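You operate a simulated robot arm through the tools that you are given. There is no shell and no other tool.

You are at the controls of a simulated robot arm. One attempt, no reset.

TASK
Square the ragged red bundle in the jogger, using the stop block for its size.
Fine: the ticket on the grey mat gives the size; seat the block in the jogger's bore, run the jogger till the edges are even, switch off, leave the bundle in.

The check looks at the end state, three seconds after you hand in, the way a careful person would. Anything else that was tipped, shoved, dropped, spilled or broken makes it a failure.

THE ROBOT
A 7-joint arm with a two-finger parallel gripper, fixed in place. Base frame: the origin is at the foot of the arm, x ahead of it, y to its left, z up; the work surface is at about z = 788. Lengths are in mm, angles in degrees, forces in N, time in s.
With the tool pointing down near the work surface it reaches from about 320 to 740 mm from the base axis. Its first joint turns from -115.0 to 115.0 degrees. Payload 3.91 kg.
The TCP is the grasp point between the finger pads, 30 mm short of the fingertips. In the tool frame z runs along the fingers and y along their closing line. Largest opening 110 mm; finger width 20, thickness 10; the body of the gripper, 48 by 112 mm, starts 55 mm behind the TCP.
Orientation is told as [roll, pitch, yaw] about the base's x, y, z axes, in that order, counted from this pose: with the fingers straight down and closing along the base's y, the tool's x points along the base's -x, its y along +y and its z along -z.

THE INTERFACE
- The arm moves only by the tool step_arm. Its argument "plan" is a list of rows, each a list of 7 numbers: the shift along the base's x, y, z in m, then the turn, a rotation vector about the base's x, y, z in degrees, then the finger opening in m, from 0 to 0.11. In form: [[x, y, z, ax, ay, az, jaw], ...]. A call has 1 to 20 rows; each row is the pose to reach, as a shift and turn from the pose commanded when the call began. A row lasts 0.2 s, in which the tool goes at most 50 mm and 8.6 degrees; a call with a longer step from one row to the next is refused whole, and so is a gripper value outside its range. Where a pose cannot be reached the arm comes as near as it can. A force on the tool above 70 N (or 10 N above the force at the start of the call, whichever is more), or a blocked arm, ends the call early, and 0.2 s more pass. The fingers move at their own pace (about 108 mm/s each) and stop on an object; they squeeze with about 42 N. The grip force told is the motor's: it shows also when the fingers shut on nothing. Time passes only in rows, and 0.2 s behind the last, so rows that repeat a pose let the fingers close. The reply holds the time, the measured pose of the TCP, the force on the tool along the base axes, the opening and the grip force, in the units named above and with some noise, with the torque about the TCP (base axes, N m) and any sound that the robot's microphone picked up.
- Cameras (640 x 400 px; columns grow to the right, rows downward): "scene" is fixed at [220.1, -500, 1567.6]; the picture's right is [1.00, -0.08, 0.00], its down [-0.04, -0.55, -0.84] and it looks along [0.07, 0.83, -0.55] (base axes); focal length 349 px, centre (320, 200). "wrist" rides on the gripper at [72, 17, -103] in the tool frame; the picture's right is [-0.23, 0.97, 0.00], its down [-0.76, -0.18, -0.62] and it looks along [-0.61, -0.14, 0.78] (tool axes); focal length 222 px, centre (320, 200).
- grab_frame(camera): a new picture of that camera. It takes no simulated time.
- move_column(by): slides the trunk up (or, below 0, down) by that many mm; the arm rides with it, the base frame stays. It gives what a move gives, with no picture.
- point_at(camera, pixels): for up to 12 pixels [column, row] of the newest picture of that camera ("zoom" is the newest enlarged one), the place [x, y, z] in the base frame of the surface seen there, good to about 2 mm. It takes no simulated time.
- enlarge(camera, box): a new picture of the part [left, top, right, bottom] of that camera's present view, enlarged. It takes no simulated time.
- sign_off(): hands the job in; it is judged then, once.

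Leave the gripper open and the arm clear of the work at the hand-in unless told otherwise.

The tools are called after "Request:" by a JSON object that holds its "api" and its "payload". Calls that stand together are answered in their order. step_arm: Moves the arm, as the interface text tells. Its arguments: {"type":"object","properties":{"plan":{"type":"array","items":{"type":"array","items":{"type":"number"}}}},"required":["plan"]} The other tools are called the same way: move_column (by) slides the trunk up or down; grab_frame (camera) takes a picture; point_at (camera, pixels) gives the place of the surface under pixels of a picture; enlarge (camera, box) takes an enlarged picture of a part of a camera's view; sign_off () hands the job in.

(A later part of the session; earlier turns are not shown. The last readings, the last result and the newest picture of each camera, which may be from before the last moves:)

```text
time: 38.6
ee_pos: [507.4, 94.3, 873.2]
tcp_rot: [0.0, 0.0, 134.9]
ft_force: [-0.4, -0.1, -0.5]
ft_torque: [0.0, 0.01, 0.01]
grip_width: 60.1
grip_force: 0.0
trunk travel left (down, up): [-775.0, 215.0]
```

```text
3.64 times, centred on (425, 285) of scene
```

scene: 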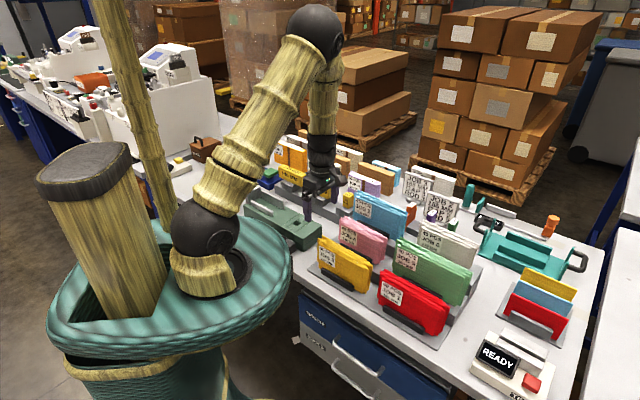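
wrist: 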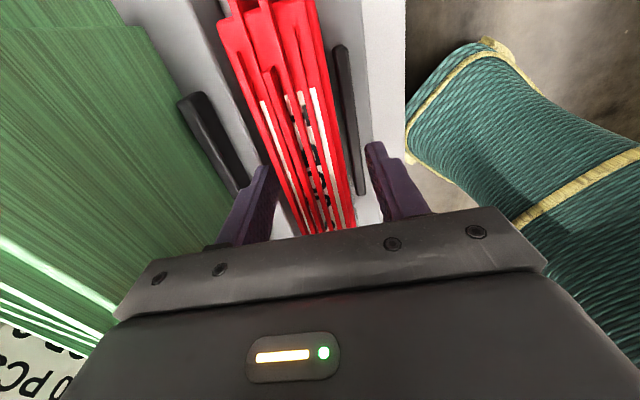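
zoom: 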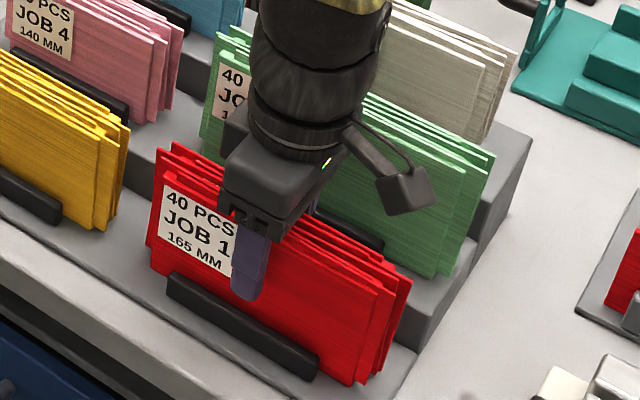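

Positioned, no forces. Closing on the bundle.

Request:
{"api": "step_arm", "payload": {"plan": [[0, 0, 0, 0, 0, 0, 0.045], [0, 0, 0, 0, 0, 0, 0.03], [0, 0, 0, 0, 0, 0, 0.0], [0, 0, 0, 0, 0, 0, 0.0], [0, 0, 0, 0, 0, 0, 0.0]]}}

```text
time: 39.8
ee_pos: [507.5, 93.8, 873.4]
tcp_rot: [0.0, -0.1, 135.0]
ft_force: [0.2, 0.1, 0.4]
ft_torque: [-0.01, -0.02, -0.02]
grip_width: 31.4
grip_force: 42.0
trunk travel left (down, up): [-775.0, 215.0]
```

Gripped at 31.4 mm. Lifting slowly at first to check weight and grip.

Request:
{"api": "step_arm", "payload": {"plan": [[0, 0, 0.004, 0, 0, 0, 0.0], [0, 0, 0.01, 0, 0, 0, 0.0], [0, 0, 0.018, 0, 0, 0, 0.0], [0, 0, 0.026, 0, 0, 0, 0.0], [0, 0, 0.026, 0, 0, 0, 0.0]]}}

Request:
{"api": "enlarge", "payload": {"camera": "scene", "box": [370, 230, 480, 340]}}

```text
time: 41.0
ee_pos: [507.9, 93.9, 898.8]
tcp_rot: [0.1, 0.1, 135.0]
ft_force: [0.2, 0.2, -1.2]
ft_torque: [0.01, 0.01, -0.02]
grip_width: 31.6
grip_force: 41.8
trunk travel left (down, up): [-775.0, 215.0]
```

```text
3.64 times, centred on (425, 285) of scene
```

zoom: 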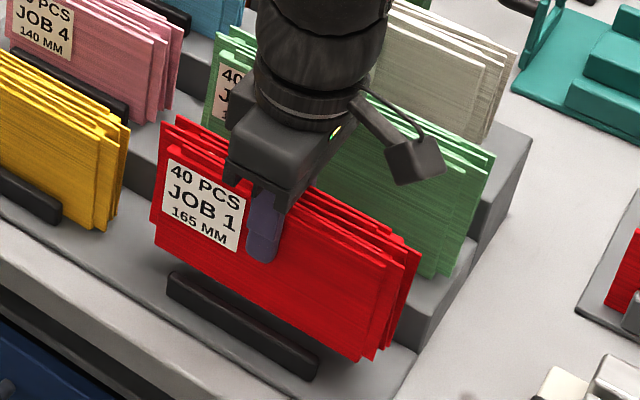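

Held level. Raising to z≈1090 so that the bundle clears everything.

Request:
{"api": "step_arm", "payload": {"plan": [[0, 0, 0.03, 0, 0, 0, 0.0], [0, 0, 0.065, 0, 0, 0, 0.0], [0, 0, 0.1, 0, 0, 0, 0.0], [0, 0, 0.135, 0, 0, 0, 0.0], [0, 0, 0.17, 0, 0, 0, 0.0], [0, 0, 0.191, 0, 0, 0, 0.0], [0, 0, 0.191, 0, 0, 0, 0.0]]}}

Request:
{"api": "grab_frame", "payload": {"camera": "scene"}}

Request:
{"api": "grab_frame", "payload": {"camera": "wrist"}}

```text
time: 42.6
ee_pos: [508.2, 94.3, 1091.3]
tcp_rot: [0.0, 0.0, 134.9]
ft_force: [0.0, -0.7, -1.8]
ft_torque: [-0.01, 0.02, 0.01]
grip_width: 31.8
grip_force: 42.4
trunk travel left (down, up): [-775.0, 215.0]
```

```text
taken
```

scene: 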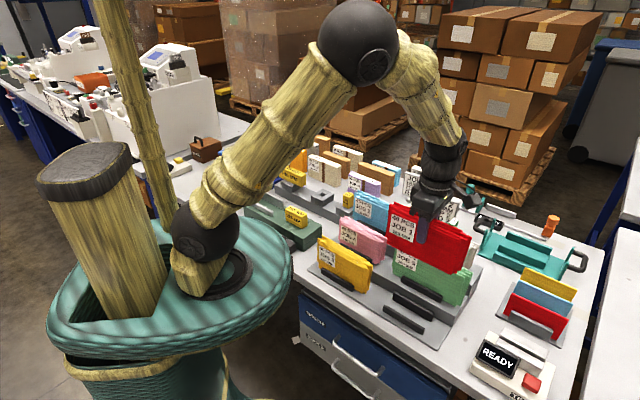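

```text
taken
```

wrist: 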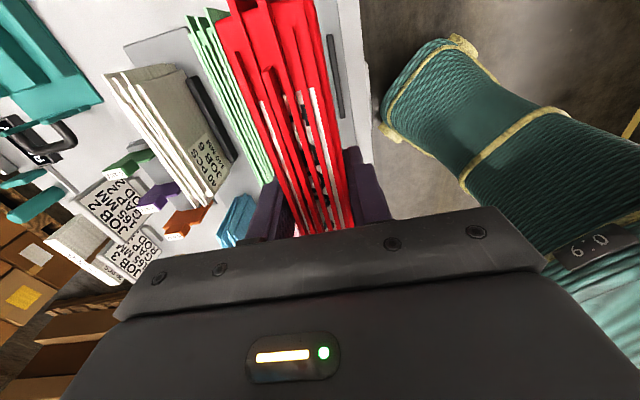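

Carrying the bundle over to above the jogger at (130, 556), height unchanged.

Request:
{"api": "step_arm", "payload": {"plan": [[-0.025, 0.031, 0, 0, 0, 0, 0.0], [-0.05, 0.062, 0, 0, 0, 0, 0.0], [-0.076, 0.092, 0, 0, 0, 0, 0.0], [-0.101, 0.123, 0, 0, 0, 0, 0.0], [-0.126, 0.154, 0, 0, 0, 0, 0.0], [-0.151, 0.185, 0, 0, 0, 0, 0.0], [-0.176, 0.216, 0, 0, 0, 0, 0.0], [-0.202, 0.246, 0, 0, 0, 0, 0.0], [-0.227, 0.277, 0, 0, 0, 0, 0.0], [-0.252, 0.308, 0, 0, 0, 0, 0.0], [-0.277, 0.339, 0, 0, 0, 0, 0.0], [-0.302, 0.37, 0, 0, 0, 0, 0.0], [-0.328, 0.4, 0, 0, 0, 0, 0.0], [-0.353, 0.431, 0, 0, 0, 0, 0.0], [-0.378, 0.462, 0, 0, 0, 0, 0.0], [-0.378, 0.462, 0, 0, 0, 0, 0.0]]}}

Request:
{"api": "grab_frame", "payload": {"camera": "scene"}}

Request:
{"api": "grab_frame", "payload": {"camera": "wrist"}}

```text
time: 46.0
ee_pos: [129.0, 556.4, 1089.9]
tcp_rot: [0.0, 0.0, 135.0]
ft_force: [0.4, -0.4, -3.2]
ft_torque: [-0.02, 0.02, -0.01]
grip_width: 31.8
grip_force: 41.7
trunk travel left (down, up): [-775.0, 215.0]
```

```text
taken
```

scene: 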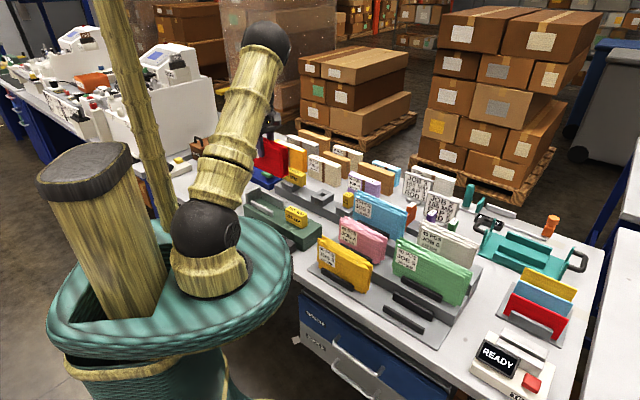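

```text
taken
```

wrist: 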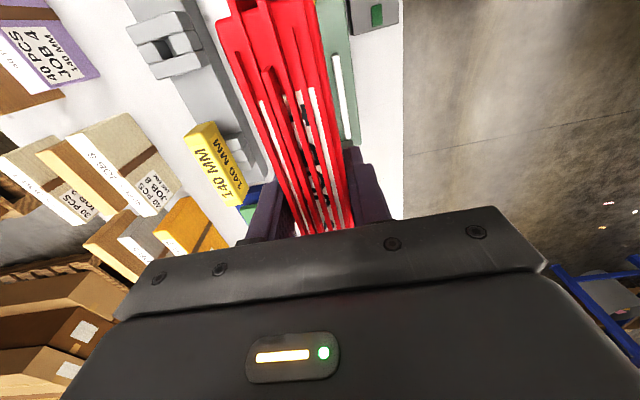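

Over the jogger. Lowering to z≈985 (bundle bottom ~10 mm above the end wall and block tops), then I'll check the alignment.

Request:
{"api": "step_arm", "payload": {"plan": [[0, 0, -0.03, 0, 0, 0, 0.0], [0, 0, -0.06, 0, 0, 0, 0.0], [0, 0, -0.085, 0, 0, 0, 0.0], [0, 0, -0.105, 0, 0, 0, 0.0], [0, 0, -0.105, 0, 0, 0, 0.0]]}}

Request:
{"api": "enlarge", "payload": {"camera": "scene", "box": [225, 130, 325, 250]}}

Request:
{"api": "grab_frame", "payload": {"camera": "wrist"}}

```text
time: 47.2
ee_pos: [129.0, 556.8, 983.8]
tcp_rot: [-0.1, 0.0, 135.0]
ft_force: [0.0, -0.5, -2.3]
ft_torque: [0.03, -0.01, -0.04]
grip_width: 31.5
grip_force: 41.7
trunk travel left (down, up): [-775.0, 215.0]
```

```text
3.33 times, centred on (275, 190) of scene
```

zoom: 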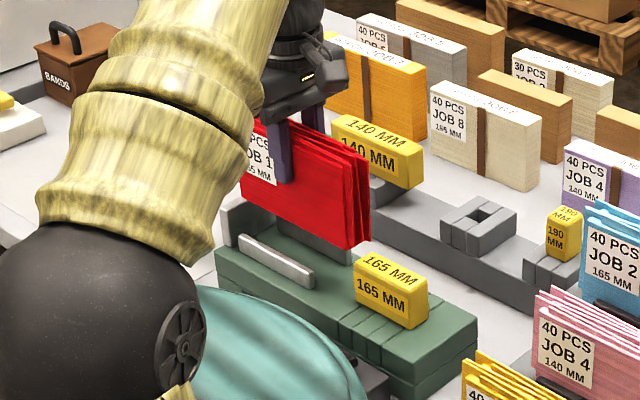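

```text
taken
```

wrist: 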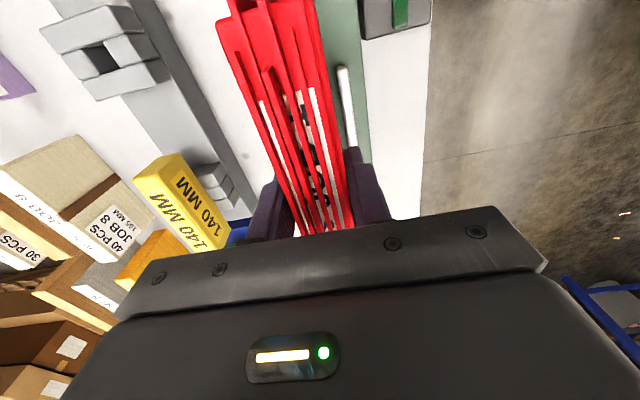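

I'll zoom to measure the bundle's lower right corner relative to the block.

Request:
{"api": "enlarge", "payload": {"camera": "scene", "box": [255, 180, 305, 225]}}

Request:
{"api": "point_at", "payload": {"camera": "zoom", "pixels": [[280, 195], [265, 140], [320, 200], [380, 160], [250, 200], [305, 80], [330, 100], [370, 60], [150, 120], [345, 210], [300, 190], [200, 170]]}}

```text
8.89 times, centred on (280, 202) of scene
```

zoom: 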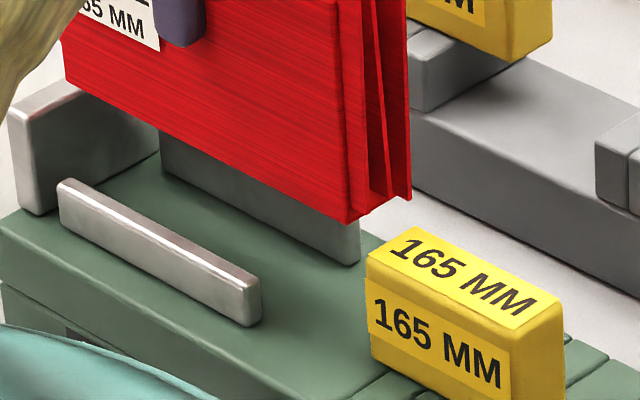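

```text
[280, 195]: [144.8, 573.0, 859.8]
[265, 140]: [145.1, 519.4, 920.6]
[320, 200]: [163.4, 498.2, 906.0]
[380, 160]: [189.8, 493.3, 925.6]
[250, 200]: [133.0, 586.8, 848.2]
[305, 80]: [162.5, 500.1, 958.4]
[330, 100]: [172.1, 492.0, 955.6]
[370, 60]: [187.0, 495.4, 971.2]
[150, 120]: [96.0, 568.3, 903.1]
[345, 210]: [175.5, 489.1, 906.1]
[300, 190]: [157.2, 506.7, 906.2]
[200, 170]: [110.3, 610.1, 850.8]
```

Core end clears the block face by ~7 mm and the wall by ~6 mm; n is centred. Lowering 25 mm slowly, watching for contact from the leaves.

Request:
{"api": "step_arm", "payload": {"plan": [[0, 0, -0.004, 0, 0, 0, 0.0], [0, 0, -0.008, 0, 0, 0, 0.0], [0, 0, -0.012, 0, 0, 0, 0.0], [0, 0, -0.016, 0, 0, 0, 0.0], [0, 0, -0.02, 0, 0, 0, 0.0], [0, 0, -0.024, 0, 0, 0, 0.0]]}}

Request:
{"api": "enlarge", "payload": {"camera": "scene", "box": [255, 180, 305, 225]}}

```text
time: 48.6
ee_pos: [128.9, 557.5, 960.6]
tcp_rot: [0.1, 0.1, 134.9]
ft_force: [0.0, -0.8, -1.8]
ft_torque: [0.02, -0.02, -0.01]
grip_width: 31.8
grip_force: 42.1
trunk travel left (down, up): [-775.0, 215.0]
```

```text
8.89 times, centred on (280, 202) of scene
```

zoom: 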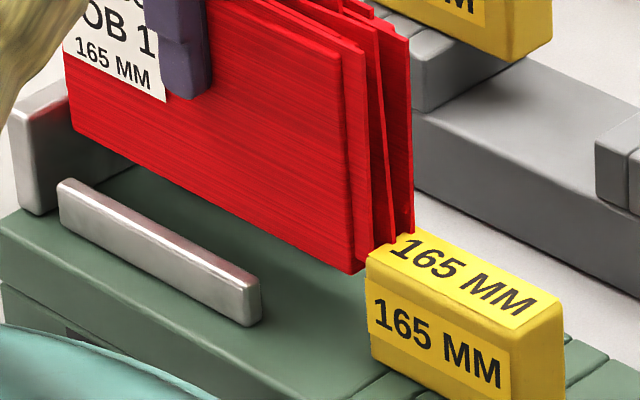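

No contact force; the core is entering the gap. Continuing down.

Request:
{"api": "step_arm", "payload": {"plan": [[0, 0, -0.004, 0, 0, 0, 0.0], [0, 0, -0.008, 0, 0, 0, 0.0], [0, 0, -0.012, 0, 0, 0, 0.0], [0, 0, -0.016, 0, 0, 0, 0.0], [0, 0, -0.02, 0, 0, 0, 0.0], [0, 0, -0.024, 0, 0, 0, 0.0]]}}

Request:
{"api": "enlarge", "payload": {"camera": "scene", "box": [255, 180, 305, 225]}}

```text
time: 50.0
ee_pos: [130.4, 556.2, 936.5]
tcp_rot: [0.0, 0.1, 135.0]
ft_force: [0.0, 0.3, -1.5]
ft_torque: [-0.01, -0.02, 0.01]
grip_width: 31.4
grip_force: 41.9
trunk travel left (down, up): [-775.0, 215.0]
```

```text
8.89 times, centred on (280, 202) of scene
```

zoom: 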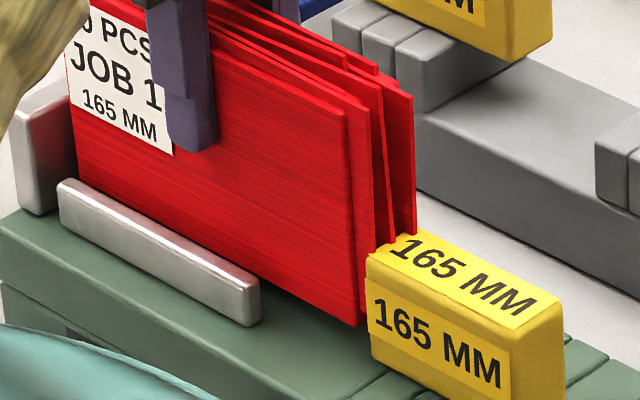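

Still free. Lowering the last ~16 mm in 2 mm rows until it touches the bed.

Request:
{"api": "step_arm", "payload": {"plan": [[0, 0, -0.002, 0, 0, 0, 0.0], [0, 0, -0.004, 0, 0, 0, 0.0], [0, 0, -0.006, 0, 0, 0, 0.0], [0, 0, -0.008, 0, 0, 0, 0.0], [0, 0, -0.01, 0, 0, 0, 0.0]]}}

Request:
{"api": "enlarge", "payload": {"camera": "scene", "box": [255, 180, 305, 225]}}

```text
time: 51.2
ee_pos: [130.9, 557.5, 927.5]
tcp_rot: [0.0, 0.0, 135.0]
ft_force: [0.6, 0.4, -0.6]
ft_torque: [0.01, 0.01, -0.01]
grip_width: 31.7
grip_force: 41.6
trunk travel left (down, up): [-775.0, 215.0]
```

```text
8.89 times, centred on (280, 202) of scene
```

zoom: 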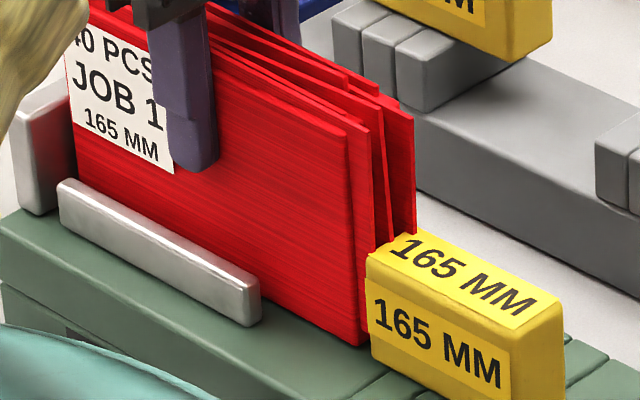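

Near the bed. Lowering in 1 mm rows.

Request:
{"api": "step_arm", "payload": {"plan": [[0, 0, -0.001, 0, 0, 0, 0.0], [0, 0, -0.002, 0, 0, 0, 0.0]]}}

Request:
{"api": "step_arm", "payload": {"plan": [[0, 0, -0.001, 0, 0, 0, 0.0], [0, 0, -0.001, 0, 0, 0, 0.0]]}}

```text
time: 51.8
ee_pos: [129.9, 557.1, 924.9]
tcp_rot: [0.0, -0.1, 135.0]
ft_force: [-0.9, 0.3, -2.3]
ft_torque: [0.01, -0.03, 0.03]
grip_width: 31.4
grip_force: 41.9
trunk travel left (down, up): [-775.0, 215.0]
```

```text
time: 52.4
ee_pos: [129.4, 556.6, 924.5]
tcp_rot: [-0.1, 0.0, 135.1]
ft_force: [-0.4, 1.1, 6.1]
ft_torque: [-0.45, -0.35, -0.04]
grip_width: 31.4
grip_force: 42.4
trunk travel left (down, up): [-775.0, 215.0]
```

Contact at z≈924.5 as expected: the bundle stands on the bed. Opening the jaws and rising straight up.

Request:
{"api": "step_arm", "payload": {"plan": [[0, 0, 0, 0, 0, 0, 0.036], [0, 0, 0, 0, 0, 0, 0.045], [0, 0, 0, 0, 0, 0, 0.06], [0, 0, 0, 0, 0, 0, 0.06], [0, 0, 0, 0, 0, 0, 0.06]]}}

Request:
{"api": "step_arm", "payload": {"plan": [[0, 0, 0.01, 0, 0, 0, 0.06], [0, 0, 0.03, 0, 0, 0, 0.06], [0, 0, 0.06, 0, 0, 0, 0.06], [0, 0, 0.1, 0, 0, 0, 0.06], [0, 0, 0.14, 0, 0, 0, 0.06]]}}

Request:
{"api": "grab_frame", "payload": {"camera": "wrist"}}

Request:
{"api": "enlarge", "payload": {"camera": "scene", "box": [235, 150, 315, 240]}}

```text
time: 53.6
ee_pos: [130.2, 556.6, 924.1]
tcp_rot: [-0.1, 0.1, 135.0]
ft_force: [-0.3, 0.5, -0.1]
ft_torque: [0.02, -0.03, 0.01]
grip_width: 60.0
grip_force: 0.1
trunk travel left (down, up): [-775.0, 215.0]
```

```text
time: 54.8
ee_pos: [128.4, 554.5, 1064.8]
tcp_rot: [0.0, 0.0, 135.0]
ft_force: [-0.7, 1.1, -0.3]
ft_torque: [-0.03, -0.05, 0.0]
grip_width: 59.8
grip_force: 0.0
trunk travel left (down, up): [-775.0, 215.0]
```

```text
taken
```

wrist: 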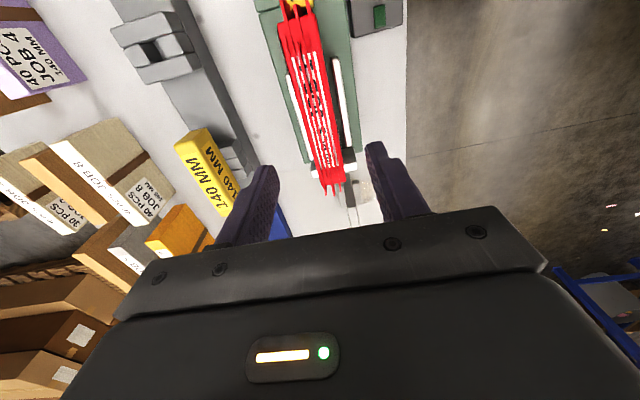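

```text
4.44 times, centred on (275, 195) of scene
```

zoom: 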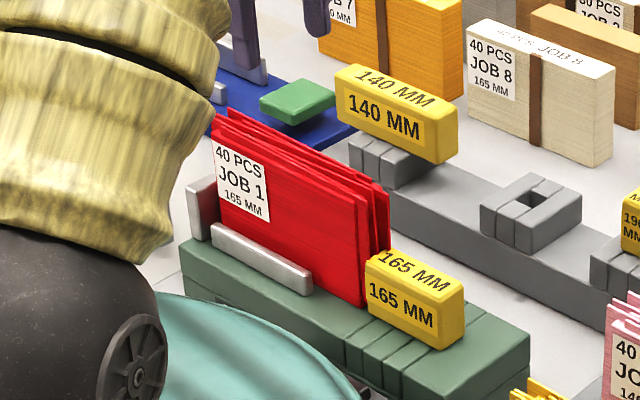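

The bundle stands between the guides with the block seated. Next the rocker. First I'll check how far the teal base ring reaches, as the switch is close to the robot.

Request:
{"api": "point_at", "payload": {"camera": "scene", "pixels": [[288, 262], [280, 240], [260, 225], [270, 290], [250, 310], [230, 340], [265, 250], [240, 300], [292, 270], [285, 290], [150, 230], [245, 330]]}}

Request:
{"api": "grab_frame", "payload": {"camera": "scene"}}

```text
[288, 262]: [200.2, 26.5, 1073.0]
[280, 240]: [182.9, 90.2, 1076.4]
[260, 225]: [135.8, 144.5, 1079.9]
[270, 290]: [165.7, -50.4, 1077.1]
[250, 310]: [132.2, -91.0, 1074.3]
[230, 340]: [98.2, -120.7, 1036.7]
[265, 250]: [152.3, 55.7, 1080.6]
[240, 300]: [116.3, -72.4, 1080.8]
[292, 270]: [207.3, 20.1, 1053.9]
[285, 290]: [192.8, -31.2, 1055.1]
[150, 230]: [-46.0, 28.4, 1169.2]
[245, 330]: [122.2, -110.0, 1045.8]
```

```text
taken
```

scene: 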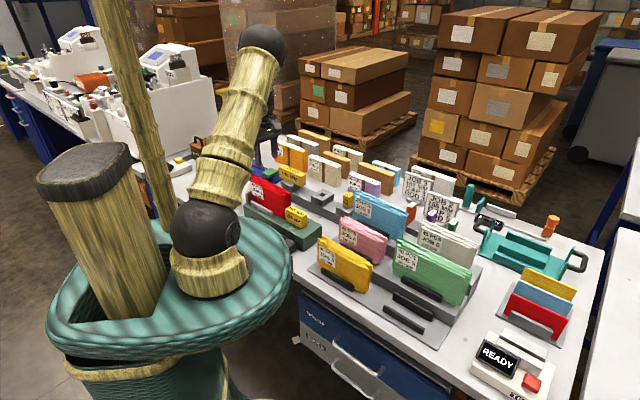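

The ring's radius is only ~200 mm; the switch at radius ~430 is well clear. I'll move above the rocker with yaw 45° (body thin towards the bundle, camera away from it) with the jaws closing.

Request:
{"api": "step_arm", "payload": {"plan": [[0.003, -0.014, 0, 0, 0, -8.2, 0.06], [0.007, -0.028, 0, 0, 0, -16.4, 0.06], [0.01, -0.042, 0, 0, 0, -24.6, 0.05], [0.014, -0.056, 0, 0, 0, -32.8, 0.04], [0.017, -0.07, 0, 0, 0, -41, 0.03], [0.021, -0.085, 0, 0, 0, -49.2, 0.02], [0.024, -0.1, 0, 0, 0, -57.4, 0.01], [0.028, -0.114, 0, 0, 0, -65.6, 0.0], [0.031, -0.128, 0, 0, 0, -73.8, 0.0], [0.035, -0.142, 0, 0, 0, -82, 0.0], [0.039, -0.157, 0, 0, 0, -90, 0.0], [0.039, -0.157, -0.04, 0, 0, -90, 0.0], [0.039, -0.157, -0.08, 0, 0, -90, 0.0], [0.039, -0.157, -0.12, 0, 0, -90, 0.0]]}}

Request:
{"api": "grab_frame", "payload": {"camera": "wrist"}}

Request:
{"api": "grab_frame", "payload": {"camera": "scene"}}

```text
time: 57.8
ee_pos: [168.7, 401.7, 943.1]
tcp_rot: [0.0, -0.1, 45.0]
ft_force: [-0.1, 0.9, 0.8]
ft_torque: [0.02, 0.02, -0.02]
grip_width: 0.0
grip_force: 37.8
trunk travel left (down, up): [-775.0, 215.0]
```

```text
taken
```

wrist: 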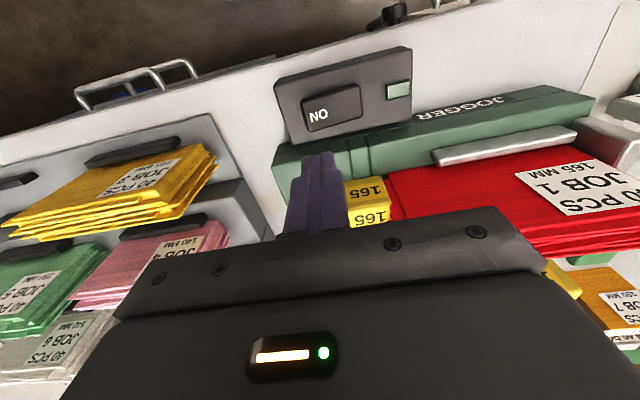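

```text
taken
```

scene: 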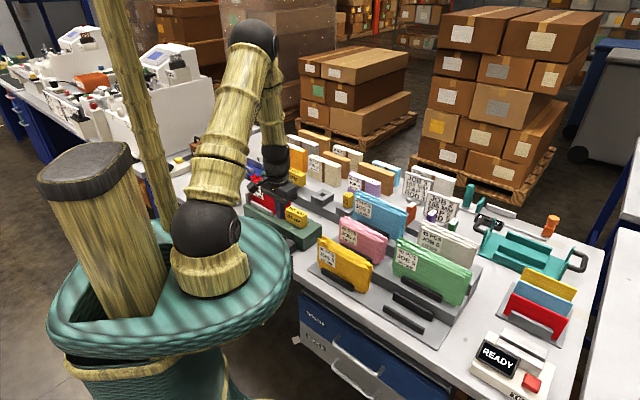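

The rocker is at wrist (332,107), "ON" at its left (+s) end. I'll enlarge and measure it.

Request:
{"api": "enlarge", "payload": {"camera": "wrist", "box": [270, 40, 430, 150]}}

Request:
{"api": "point_at", "payload": {"camera": "zoom", "pixels": [[150, 240], [165, 330], [350, 180], [375, 280], [195, 290], [230, 270], [280, 255], [320, 240], [360, 220], [510, 200], [160, 280], [280, 300]]}}

```text
3.64 times, centred on (350, 95) of wrist
```

zoom: 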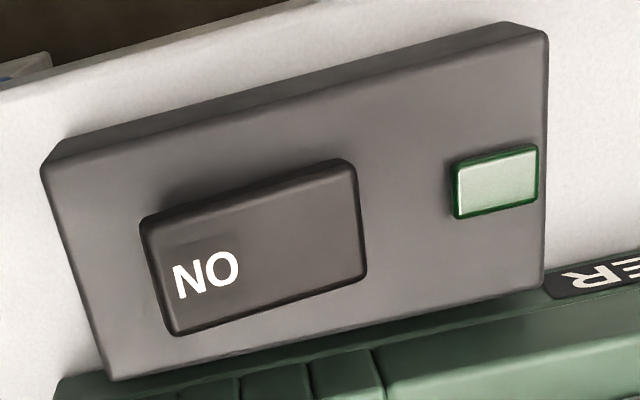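

```text
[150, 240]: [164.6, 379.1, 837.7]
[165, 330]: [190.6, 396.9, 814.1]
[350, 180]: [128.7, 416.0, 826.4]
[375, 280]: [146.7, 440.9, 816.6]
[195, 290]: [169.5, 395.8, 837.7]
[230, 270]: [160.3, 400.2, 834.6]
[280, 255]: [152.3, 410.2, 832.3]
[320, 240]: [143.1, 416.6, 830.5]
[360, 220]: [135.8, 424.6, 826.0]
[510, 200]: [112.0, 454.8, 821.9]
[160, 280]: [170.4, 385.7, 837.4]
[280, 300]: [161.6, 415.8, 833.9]
```

Rocker spans s −150…−205, n 382…411, pivot around s −177; ON end top z≈837.5, other end ≈826. I'll go above the ON end (170, 390.7) with closed fingertips, down to ~4 mm above it.

Request:
{"api": "step_arm", "payload": {"plan": [[0.0014, -0.011, -0.02, 0, 0, 0, 0.0], [0.0014, -0.011, -0.045, 0, 0, 0, 0.0], [0.0014, -0.011, -0.071, 0, 0, 0, 0.0], [0.0014, -0.011, -0.071, 0, 0, 0, 0.0]]}}

Request:
{"api": "grab_frame", "payload": {"camera": "wrist"}}

Request:
{"api": "enlarge", "payload": {"camera": "wrist", "box": [260, 80, 440, 220]}}

```text
time: 58.8
ee_pos: [170.0, 388.9, 873.1]
tcp_rot: [0.0, -0.1, 45.1]
ft_force: [-0.4, -0.6, -0.6]
ft_torque: [-0.02, -0.02, 0.01]
grip_width: 0.0
grip_force: 37.9
trunk travel left (down, up): [-775.0, 215.0]
```

```text
taken
```

wrist: 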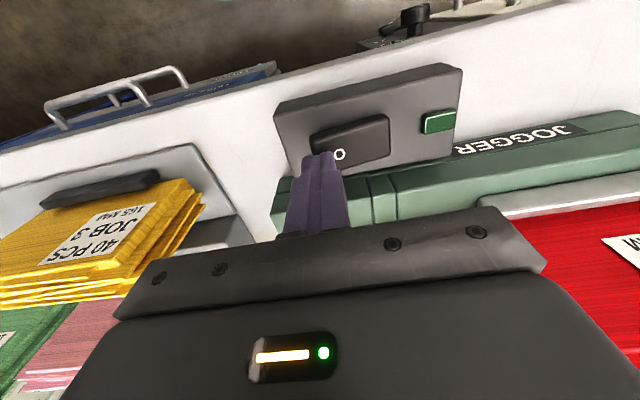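

```text
2.86 times, centred on (350, 150) of wrist
```

zoom: 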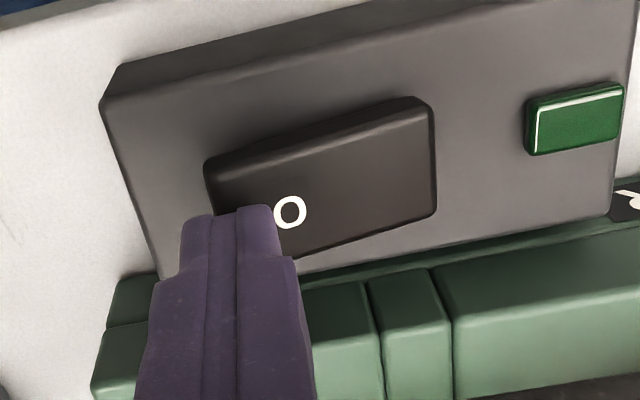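

Fingertips are just above the "N" of ON. Pressing down in 1.5 mm rows.

Request:
{"api": "step_arm", "payload": {"plan": [[0, 0, -0.0015, 0, 0, 0, 0.0], [0, 0, -0.003, 0, 0, 0, 0.0], [0, 0, -0.0045, 0, 0, 0, 0.0], [0, 0, -0.006, 0, 0, 0, 0.0], [0, 0, -0.0075, 0, 0, 0, 0.0]]}}

Request:
{"api": "enlarge", "payload": {"camera": "wrist", "box": [260, 80, 440, 220]}}

```text
time: 60.0
ee_pos: [170.4, 389.0, 865.4]
tcp_rot: [0.0, 0.0, 45.0]
ft_force: [-0.2, -1.5, 1.5]
ft_torque: [-0.01, 0.01, -0.01]
grip_width: 0.1
grip_force: 37.3
trunk travel left (down, up): [-775.0, 215.0]
```

```text
2.86 times, centred on (350, 150) of wrist
```

zoom: 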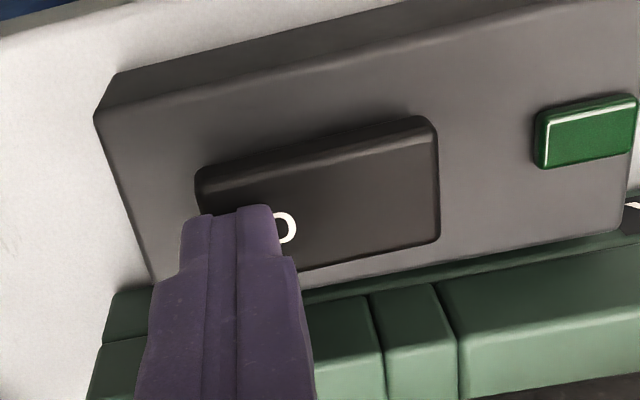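

Light contact (≈1.5–2 N). Pressing further.

Request:
{"api": "step_arm", "payload": {"plan": [[0, 0, -0.0015, 0, 0, 0, 0.0], [0, 0, -0.003, 0, 0, 0, 0.0], [0, 0, -0.0045, 0, 0, 0, 0.0]]}}

Request:
{"api": "enlarge", "payload": {"camera": "wrist", "box": [260, 80, 440, 220]}}

```text
time: 60.8
ee_pos: [170.7, 386.2, 862.0]
tcp_rot: [0.0, 0.0, 44.9]
ft_force: [8.2, -9.5, 11.9]
ft_torque: [-0.22, -0.18, 0.02]
grip_width: 0.0
grip_force: 37.7
trunk travel left (down, up): [-775.0, 215.0]
```

```text
2.86 times, centred on (350, 150) of wrist
```

zoom: 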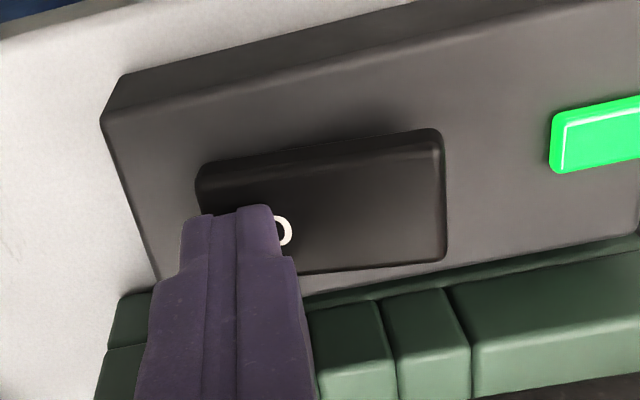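

The lamp turned bright green: the jogger is on. Raising the tool off the rocker and looking at the bundle.

Request:
{"api": "step_arm", "payload": {"plan": [[0, 0, 0.005, 0, 0, 0, 0.0], [0, 0, 0.02, 0, 0, 0, 0.0], [0, 0, 0.05, 0, 0, 0, 0.0]]}}

Request:
{"api": "grab_frame", "payload": {"camera": "wrist"}}

Request:
{"api": "enlarge", "payload": {"camera": "scene", "box": [235, 150, 315, 240]}}

```text
time: 61.6
ee_pos: [170.2, 388.0, 911.6]
tcp_rot: [0.1, 0.0, 44.9]
ft_force: [0.1, 0.7, 0.3]
ft_torque: [0.03, -0.01, -0.02]
grip_width: 0.0
grip_force: 37.5
trunk travel left (down, up): [-775.0, 215.0]
```

```text
taken
```

wrist: 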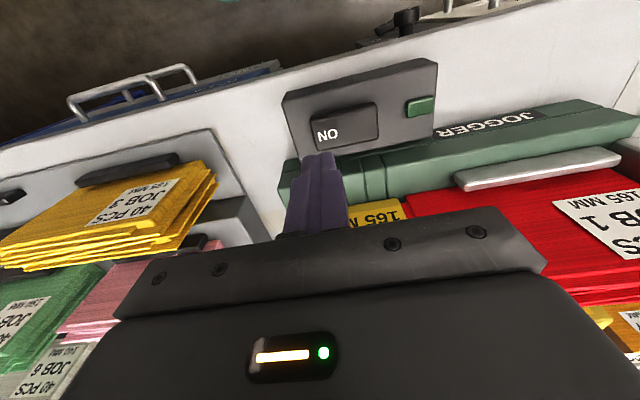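

```text
4.44 times, centred on (275, 195) of scene
```

zoom: 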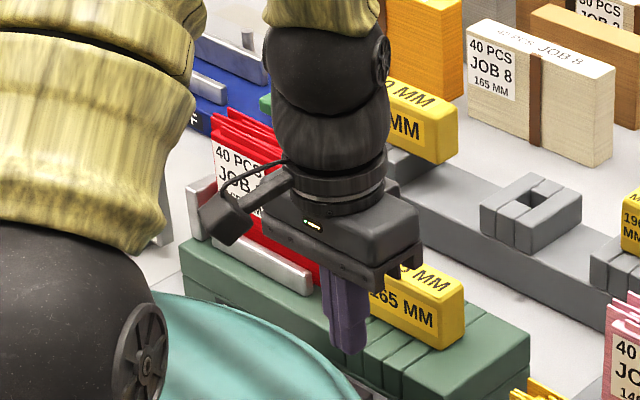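

The lamp looks dark again. I'll check the rocker's position.

Request:
{"api": "enlarge", "payload": {"camera": "wrist", "box": [270, 50, 450, 170]}}

Request:
{"api": "point_at", "payload": {"camera": "zoom", "pixels": [[180, 300], [220, 280], [260, 265], [300, 245], [340, 235], [365, 225], [175, 255], [360, 200], [520, 200], [200, 290], [370, 280], [150, 320]]}}

```text
3.33 times, centred on (360, 110) of wrist
```

zoom: 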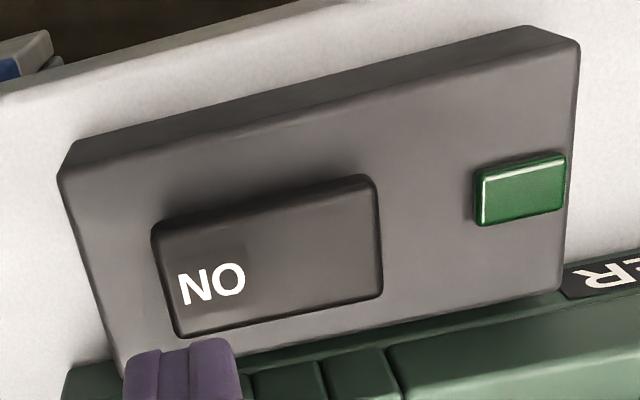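

```text
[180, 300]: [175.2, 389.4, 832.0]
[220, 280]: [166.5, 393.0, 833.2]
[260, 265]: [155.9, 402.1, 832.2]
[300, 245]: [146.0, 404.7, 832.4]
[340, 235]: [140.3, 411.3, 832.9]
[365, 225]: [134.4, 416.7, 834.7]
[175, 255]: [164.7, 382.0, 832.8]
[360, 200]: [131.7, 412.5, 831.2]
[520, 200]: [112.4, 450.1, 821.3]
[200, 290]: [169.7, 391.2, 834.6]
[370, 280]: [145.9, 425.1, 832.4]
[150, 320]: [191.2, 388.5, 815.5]
```

The rocker is now level (z≈832–833 all along) — not flipped through. It needs pressing farther down at the ON end. Going back down and pressing deeper.

Request:
{"api": "step_arm", "payload": {"plan": [[0, 0, -0.02, 0, 0, 0, 0.0], [0, 0, -0.04, 0, 0, 0, 0.0], [0, 0, -0.048, 0, 0, 0, 0.0], [0, 0, -0.05, 0, 0, 0, 0.0], [0, 0, -0.052, 0, 0, 0, 0.0], [0, 0, -0.054, 0, 0, 0, 0.0]]}}

Request:
{"api": "enlarge", "payload": {"camera": "wrist", "box": [260, 80, 440, 220]}}

```text
time: 63.0
ee_pos: [171.7, 386.1, 861.7]
tcp_rot: [0.3, -0.4, 44.9]
ft_force: [13.6, -17.7, 52.9]
ft_torque: [-0.22, 0.01, 0.0]
grip_width: 0.0
grip_force: 37.7
trunk travel left (down, up): [-775.0, 215.0]
```

```text
2.86 times, centred on (350, 150) of wrist
```

zoom: 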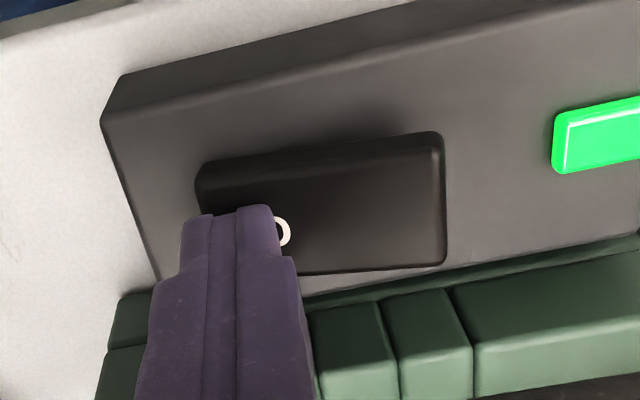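

Hard stop at ~53 N, lamp lit. I'll ease off 2 mm and hold for a moment to see whether the lamp stays lit, and whether there's a running sound.

Request:
{"api": "step_arm", "payload": {"plan": [[0, 0, 0.002, 0, 0, 0, 0.0], [0, 0, 0.002, 0, 0, 0, 0.0], [0, 0, 0.002, 0, 0, 0, 0.0]]}}

Request:
{"api": "grab_frame", "payload": {"camera": "wrist"}}

Request:
{"api": "enlarge", "payload": {"camera": "scene", "box": [235, 150, 315, 240]}}

```text
time: 63.8
ee_pos: [172.0, 385.4, 860.5]
tcp_rot: [0.1, -0.2, 45.0]
ft_force: [18.0, -12.4, 49.3]
ft_torque: [-0.11, -0.21, -0.04]
grip_width: 0.0
grip_force: 37.1
trunk travel left (down, up): [-775.0, 215.0]
```

```text
taken
```

wrist: 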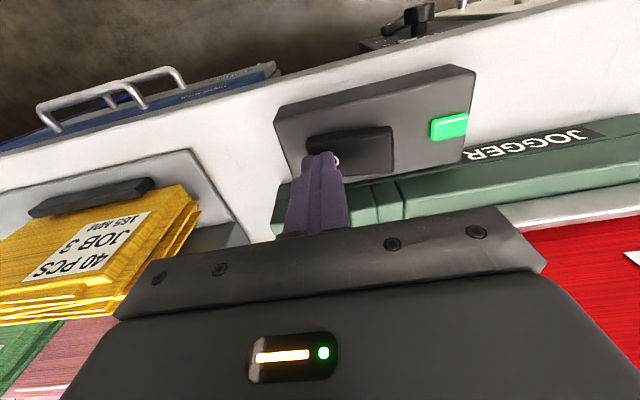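

```text
4.44 times, centred on (275, 195) of scene
```

zoom: 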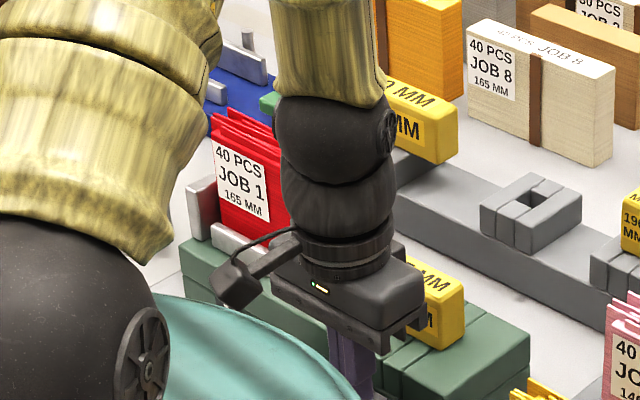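

Still pressing at ~49 N. I'll lift off again and look at the rocker and lamp right after.

Request:
{"api": "step_arm", "payload": {"plan": [[0, 0, 0.01, 0, 0, 0, 0.0]]}}

Request:
{"api": "enlarge", "payload": {"camera": "wrist", "box": [260, 50, 480, 220]}}

Request:
{"api": "point_at", "payload": {"camera": "zoom", "pixels": [[190, 230], [230, 210], [270, 190], [310, 180], [350, 165], [380, 150], [180, 200], [375, 190], [540, 130]]}}

```text
time: 64.2
ee_pos: [166.6, 388.3, 866.9]
tcp_rot: [0.1, 0.1, 45.2]
ft_force: [-0.6, -0.8, -0.4]
ft_torque: [0.01, -0.01, 0.04]
grip_width: 0.0
grip_force: 37.8
trunk travel left (down, up): [-775.0, 215.0]
```

```text
2.35 times, centred on (370, 135) of wrist
```

zoom: 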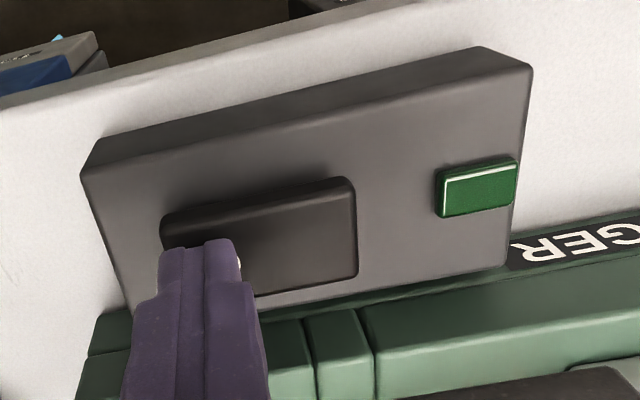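

```text
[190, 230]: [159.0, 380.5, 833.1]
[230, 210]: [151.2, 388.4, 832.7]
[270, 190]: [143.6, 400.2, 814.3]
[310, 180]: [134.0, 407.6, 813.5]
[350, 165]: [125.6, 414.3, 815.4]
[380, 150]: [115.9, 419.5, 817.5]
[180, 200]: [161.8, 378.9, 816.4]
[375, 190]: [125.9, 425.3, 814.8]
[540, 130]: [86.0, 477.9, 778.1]
```

Lamp dark again on release, rocker near level. I'll back away 60 mm up and look at the rocker's tilt after a second or two.

Request:
{"api": "step_arm", "payload": {"plan": [[0, 0, 0.02, 0, 0, 0, 0.0], [0, 0, 0.06, 0, 0, 0, 0.0], [0, 0, 0.075, 0, 0, 0, 0.0], [0, 0, 0.075, 0, 0, 0, 0.0], [0, 0, 0.075, 0, 0, 0, 0.0], [0, 0, 0.075, 0, 0, 0, 0.0]]}}

Request:
{"api": "enlarge", "payload": {"camera": "wrist", "box": [270, 40, 430, 150]}}

Request:
{"api": "point_at", "payload": {"camera": "zoom", "pixels": [[180, 270], [200, 280], [240, 270], [280, 255], [320, 240], [355, 225], [175, 245], [350, 190], [160, 260], [370, 215], [510, 190], [290, 230]]}}

```text
time: 65.6
ee_pos: [171.4, 388.9, 944.7]
tcp_rot: [0.1, 0.0, 45.0]
ft_force: [0.2, 0.0, -0.1]
ft_torque: [-0.04, 0.01, -0.03]
grip_width: 0.1
grip_force: 38.1
trunk travel left (down, up): [-775.0, 215.0]
```

```text
3.64 times, centred on (350, 95) of wrist
```

zoom: 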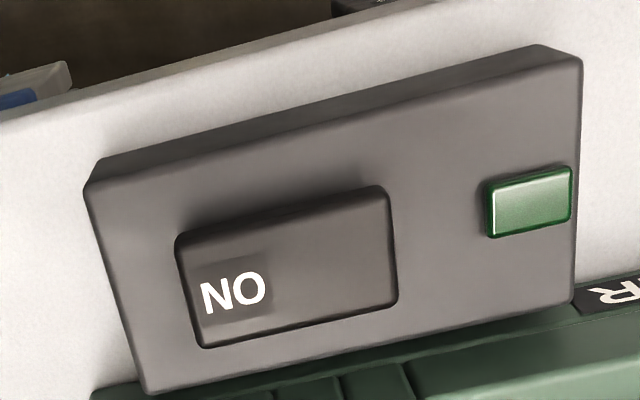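

```text
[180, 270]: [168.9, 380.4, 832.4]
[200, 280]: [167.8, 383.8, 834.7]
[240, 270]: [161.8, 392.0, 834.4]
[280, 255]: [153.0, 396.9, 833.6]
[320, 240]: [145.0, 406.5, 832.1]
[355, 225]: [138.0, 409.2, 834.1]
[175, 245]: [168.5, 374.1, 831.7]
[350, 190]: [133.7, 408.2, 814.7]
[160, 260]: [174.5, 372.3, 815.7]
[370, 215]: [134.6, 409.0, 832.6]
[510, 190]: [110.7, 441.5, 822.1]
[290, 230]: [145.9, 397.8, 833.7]
```

The rocker sits level now and the lamp is off. I want to see whether the leaves changed while the lamp was lit. Raising the arm 130 mm to free the scene view.

Request:
{"api": "step_arm", "payload": {"plan": [[0.01, -0.01, 0.04, 0, 0, 0, 0.0], [0.02, -0.02, 0.08, 0, 0, 0, 0.0], [0.03, -0.03, 0.12, 0, 0, 0, 0.0], [0.03, -0.03, 0.15, 0, 0, 0, 0.0]]}}

Request:
{"api": "grab_frame", "payload": {"camera": "wrist"}}

Request:
{"api": "enlarge", "payload": {"camera": "scene", "box": [235, 150, 315, 240]}}

```text
time: 66.6
ee_pos: [200.6, 359.7, 1095.0]
tcp_rot: [-0.1, 0.0, 45.0]
ft_force: [-0.2, 0.0, 0.6]
ft_torque: [0.03, 0.0, 0.02]
grip_width: 0.0
grip_force: 37.9
trunk travel left (down, up): [-775.0, 215.0]
```

```text
taken
```

wrist: 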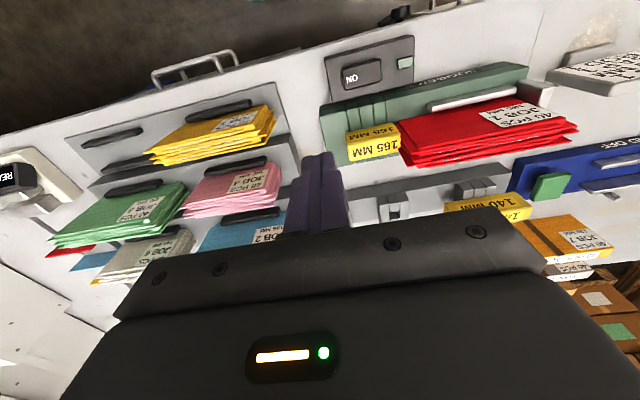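

```text
4.44 times, centred on (275, 195) of scene
```

zoom: 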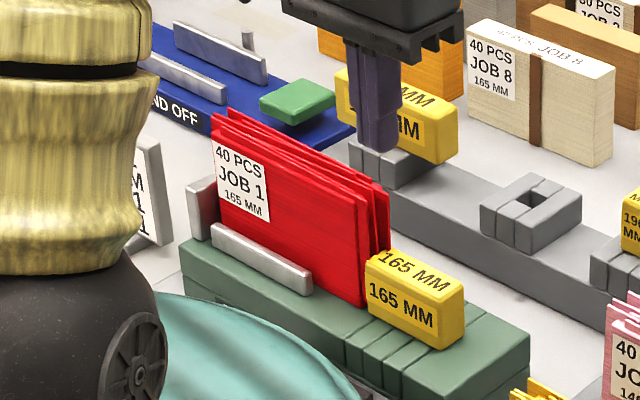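

No clear change in the leaves. I'll press again and hold a few seconds, measuring the rocker's tilt and listening while it's held.

Request:
{"api": "step_arm", "payload": {"plan": [[-0.01, 0.01, -0.04, 0, 0, 0, 0.0], [-0.02, 0.02, -0.08, 0, 0, 0, 0.0], [-0.03, 0.03, -0.12, 0, 0, 0, 0.0], [-0.03, 0.031, -0.16, 0, 0, 0, 0.0], [-0.03, 0.031, -0.2, 0, 0, 0, 0.0], [-0.03, 0.031, -0.228, 0, 0, 0, 0.0], [-0.03, 0.031, -0.231, 0, 0, 0, 0.0], [-0.03, 0.031, -0.234, 0, 0, 0, 0.0], [-0.03, 0.031, -0.234, 0, 0, 0, 0.0]]}}

Request:
{"api": "enlarge", "payload": {"camera": "wrist", "box": [260, 70, 480, 220]}}

Request:
{"api": "point_at", "payload": {"camera": "zoom", "pixels": [[180, 200], [230, 200], [260, 190], [290, 185], [320, 180], [350, 175], [370, 170], [375, 210], [340, 215], [300, 220], [200, 190], [490, 170]]}}

```text
time: 68.6
ee_pos: [173.6, 387.5, 861.8]
tcp_rot: [0.0, -0.2, 44.9]
ft_force: [12.3, -11.1, 21.0]
ft_torque: [-0.2, -0.21, -0.02]
grip_width: 0.1
grip_force: 37.8
trunk travel left (down, up): [-775.0, 215.0]
```

```text
2.67 times, centred on (370, 145) of wrist
```

zoom: 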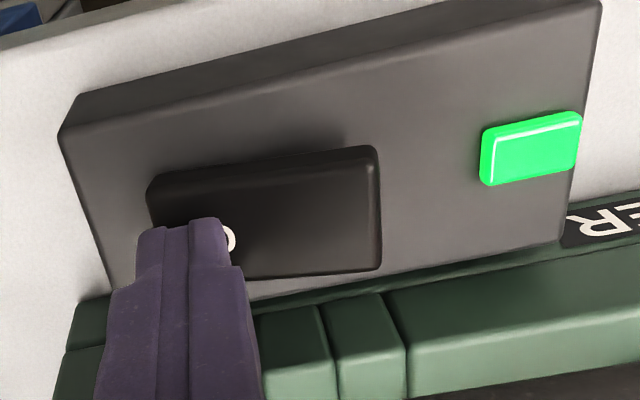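

```text
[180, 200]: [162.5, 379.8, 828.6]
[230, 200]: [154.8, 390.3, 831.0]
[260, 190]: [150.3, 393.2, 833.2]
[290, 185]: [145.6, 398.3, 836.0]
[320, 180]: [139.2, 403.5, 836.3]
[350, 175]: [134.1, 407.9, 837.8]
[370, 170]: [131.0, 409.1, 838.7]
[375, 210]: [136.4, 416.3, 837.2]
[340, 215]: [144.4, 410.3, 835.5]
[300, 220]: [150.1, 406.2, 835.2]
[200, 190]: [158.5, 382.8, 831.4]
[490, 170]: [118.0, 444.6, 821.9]
```

Held down: ON end at z≈828, other end ≈838, lamp bright. Holding for 3 s and listening.

Request:
{"api": "step_arm", "payload": {"plan": [[0, 0, 0, 0, 0, 0, 0.0], [0, 0, 0, 0, 0, 0, 0.0], [0, 0, 0, 0, 0, 0, 0.0], [0, 0, 0, 0, 0, 0, 0.0], [0, 0, 0, 0, 0, 0, 0.0], [0, 0, 0, 0, 0, 0, 0.0], [0, 0, 0, 0, 0, 0, 0.0], [0, 0, 0, 0, 0, 0, 0.0], [0, 0, 0, 0, 0, 0, 0.0], [0, 0, 0, 0, 0, 0, 0.0], [0, 0, 0, 0, 0, 0, 0.0], [0, 0, 0, 0, 0, 0, 0.0], [0, 0, 0, 0, 0, 0, 0.0], [0, 0, 0, 0, 0, 0, 0.0], [0, 0, 0, 0, 0, 0, 0.0]]}}

Request:
{"api": "grab_frame", "payload": {"camera": "wrist"}}

Request:
{"api": "enlarge", "payload": {"camera": "scene", "box": [235, 150, 315, 240]}}

```text
time: 71.8
ee_pos: [171.2, 388.7, 862.4]
tcp_rot: [0.2, -0.1, 45.0]
ft_force: [17.4, -6.3, 38.8]
ft_torque: [0.08, -0.22, -0.05]
grip_width: 0.0
grip_force: 37.5
trunk travel left (down, up): [-775.0, 215.0]
```

```text
taken
```

wrist: 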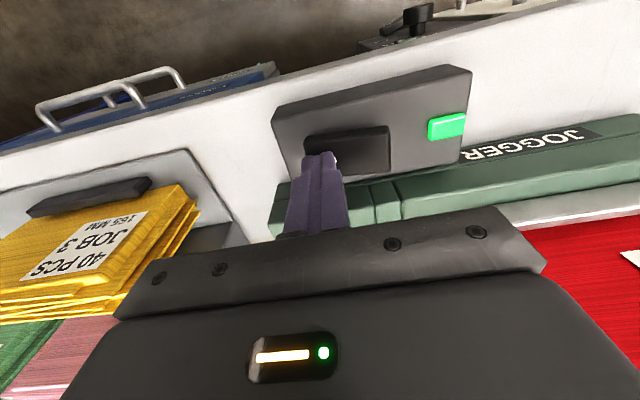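

```text
4.44 times, centred on (275, 195) of scene
```

zoom: 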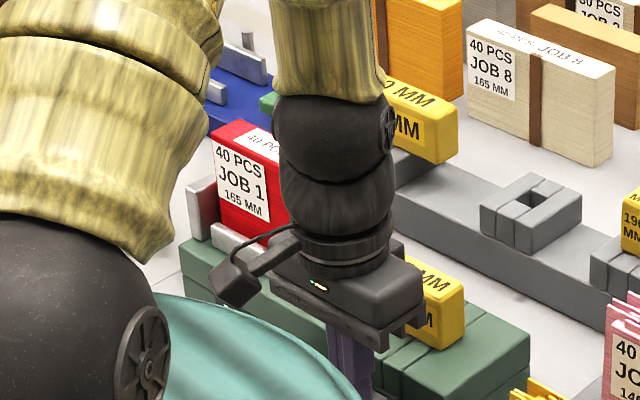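

The bundle's top is now flat with the label "40 PC…" readable — the leaves have gone even, so it's a hold-to-run switch. Releasing by lifting off now.

Request:
{"api": "step_arm", "payload": {"plan": [[0, 0, 0.01, 0, 0, 0, 0.0], [0, 0, 0.04, 0, 0, 0, 0.0], [0, 0, 0.08, 0, 0, 0, 0.0]]}}

Request:
{"api": "enlarge", "payload": {"camera": "wrist", "box": [270, 40, 430, 150]}}

Request:
{"api": "point_at", "payload": {"camera": "zoom", "pixels": [[200, 280], [240, 270], [280, 255], [320, 240], [355, 225], [370, 215], [510, 190]]}}

```text
time: 72.6
ee_pos: [168.4, 388.9, 940.1]
tcp_rot: [0.0, -0.1, 45.0]
ft_force: [-0.5, -0.8, 0.2]
ft_torque: [0.02, 0.0, 0.0]
grip_width: 0.1
grip_force: 37.5
trunk travel left (down, up): [-775.0, 215.0]
```

```text
3.64 times, centred on (350, 95) of wrist
```

zoom: 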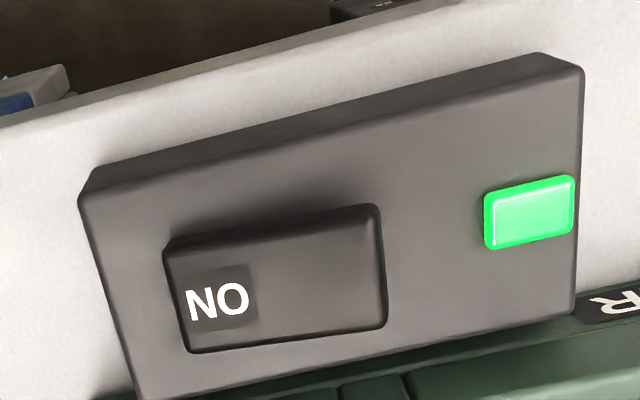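

```text
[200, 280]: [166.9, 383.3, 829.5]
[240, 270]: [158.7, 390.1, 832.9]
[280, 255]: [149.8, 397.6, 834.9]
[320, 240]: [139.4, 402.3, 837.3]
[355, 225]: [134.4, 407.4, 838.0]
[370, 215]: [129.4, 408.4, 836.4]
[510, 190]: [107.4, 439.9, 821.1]
```

This time the rocker latched ON and the lamp stays lit — it is still running. First I'll check the bundle's edges, then switch off at the other end.

Request:
{"api": "step_arm", "payload": {"plan": [[0.01, -0.01, 0.04, 0, 0, 0, 0.0], [0.02, -0.02, 0.08, 0, 0, 0, 0.0], [0.03, -0.03, 0.12, 0, 0, 0, 0.0], [0.03, -0.03, 0.15, 0, 0, 0, 0.0]]}}

Request:
{"api": "enlarge", "payload": {"camera": "scene", "box": [235, 150, 315, 240]}}

Request:
{"api": "enlarge", "payload": {"camera": "wrist", "box": [310, 20, 600, 200]}}

```text
time: 73.6
ee_pos: [199.6, 359.5, 1089.6]
tcp_rot: [0.0, 0.0, 45.1]
ft_force: [0.0, 0.9, 0.1]
ft_torque: [-0.01, 0.01, -0.01]
grip_width: 0.0
grip_force: 37.4
trunk travel left (down, up): [-775.0, 215.0]
```

```text
4.44 times, centred on (275, 195) of scene
```

zoom: 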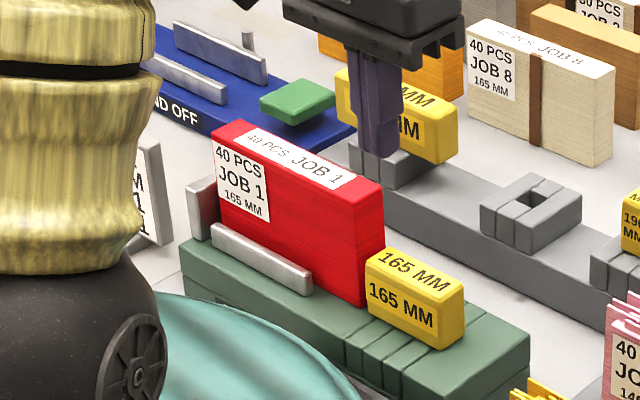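

```text
2.21 times, centred on (455, 110) of wrist
```

zoom: 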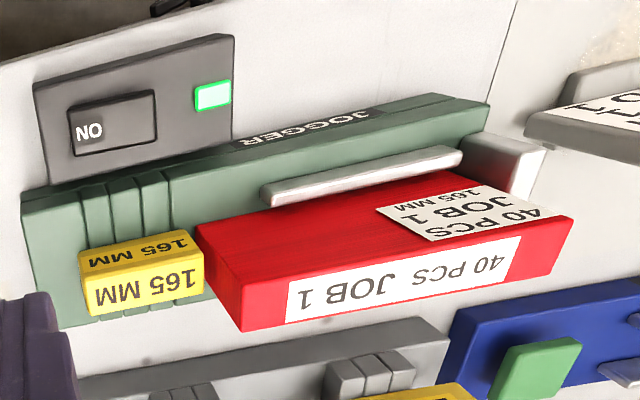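

The bundle is a clean, square block now. Next: switch off by pressing the rocker's other end at (139.7, 421.1). Moving above it.

Request:
{"api": "step_arm", "payload": {"plan": [[-0.02, 0.0205, -0.03, 0, 0, 0, 0.0], [-0.04, 0.041, -0.06, 0, 0, 0, 0.0], [-0.0599, 0.0616, -0.1, 0, 0, 0, 0.0], [-0.0599, 0.0616, -0.14, 0, 0, 0, 0.0], [-0.0599, 0.0616, -0.18, 0, 0, 0, 0.0], [-0.0599, 0.0616, -0.213, 0, 0, 0, 0.0], [-0.0599, 0.0616, -0.213, 0, 0, 0, 0.0]]}}

Request:
{"api": "enlarge", "payload": {"camera": "wrist", "box": [240, 60, 440, 220]}}

```text
time: 75.2
ee_pos: [140.0, 421.8, 877.3]
tcp_rot: [0.0, 0.0, 45.0]
ft_force: [-0.4, -0.4, 0.5]
ft_torque: [-0.01, -0.03, 0.03]
grip_width: 0.1
grip_force: 38.1
trunk travel left (down, up): [-775.0, 215.0]
```

```text
2.50 times, centred on (340, 140) of wrist
```

zoom: 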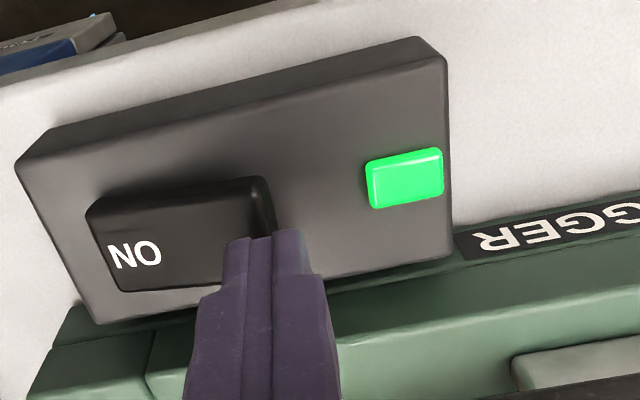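

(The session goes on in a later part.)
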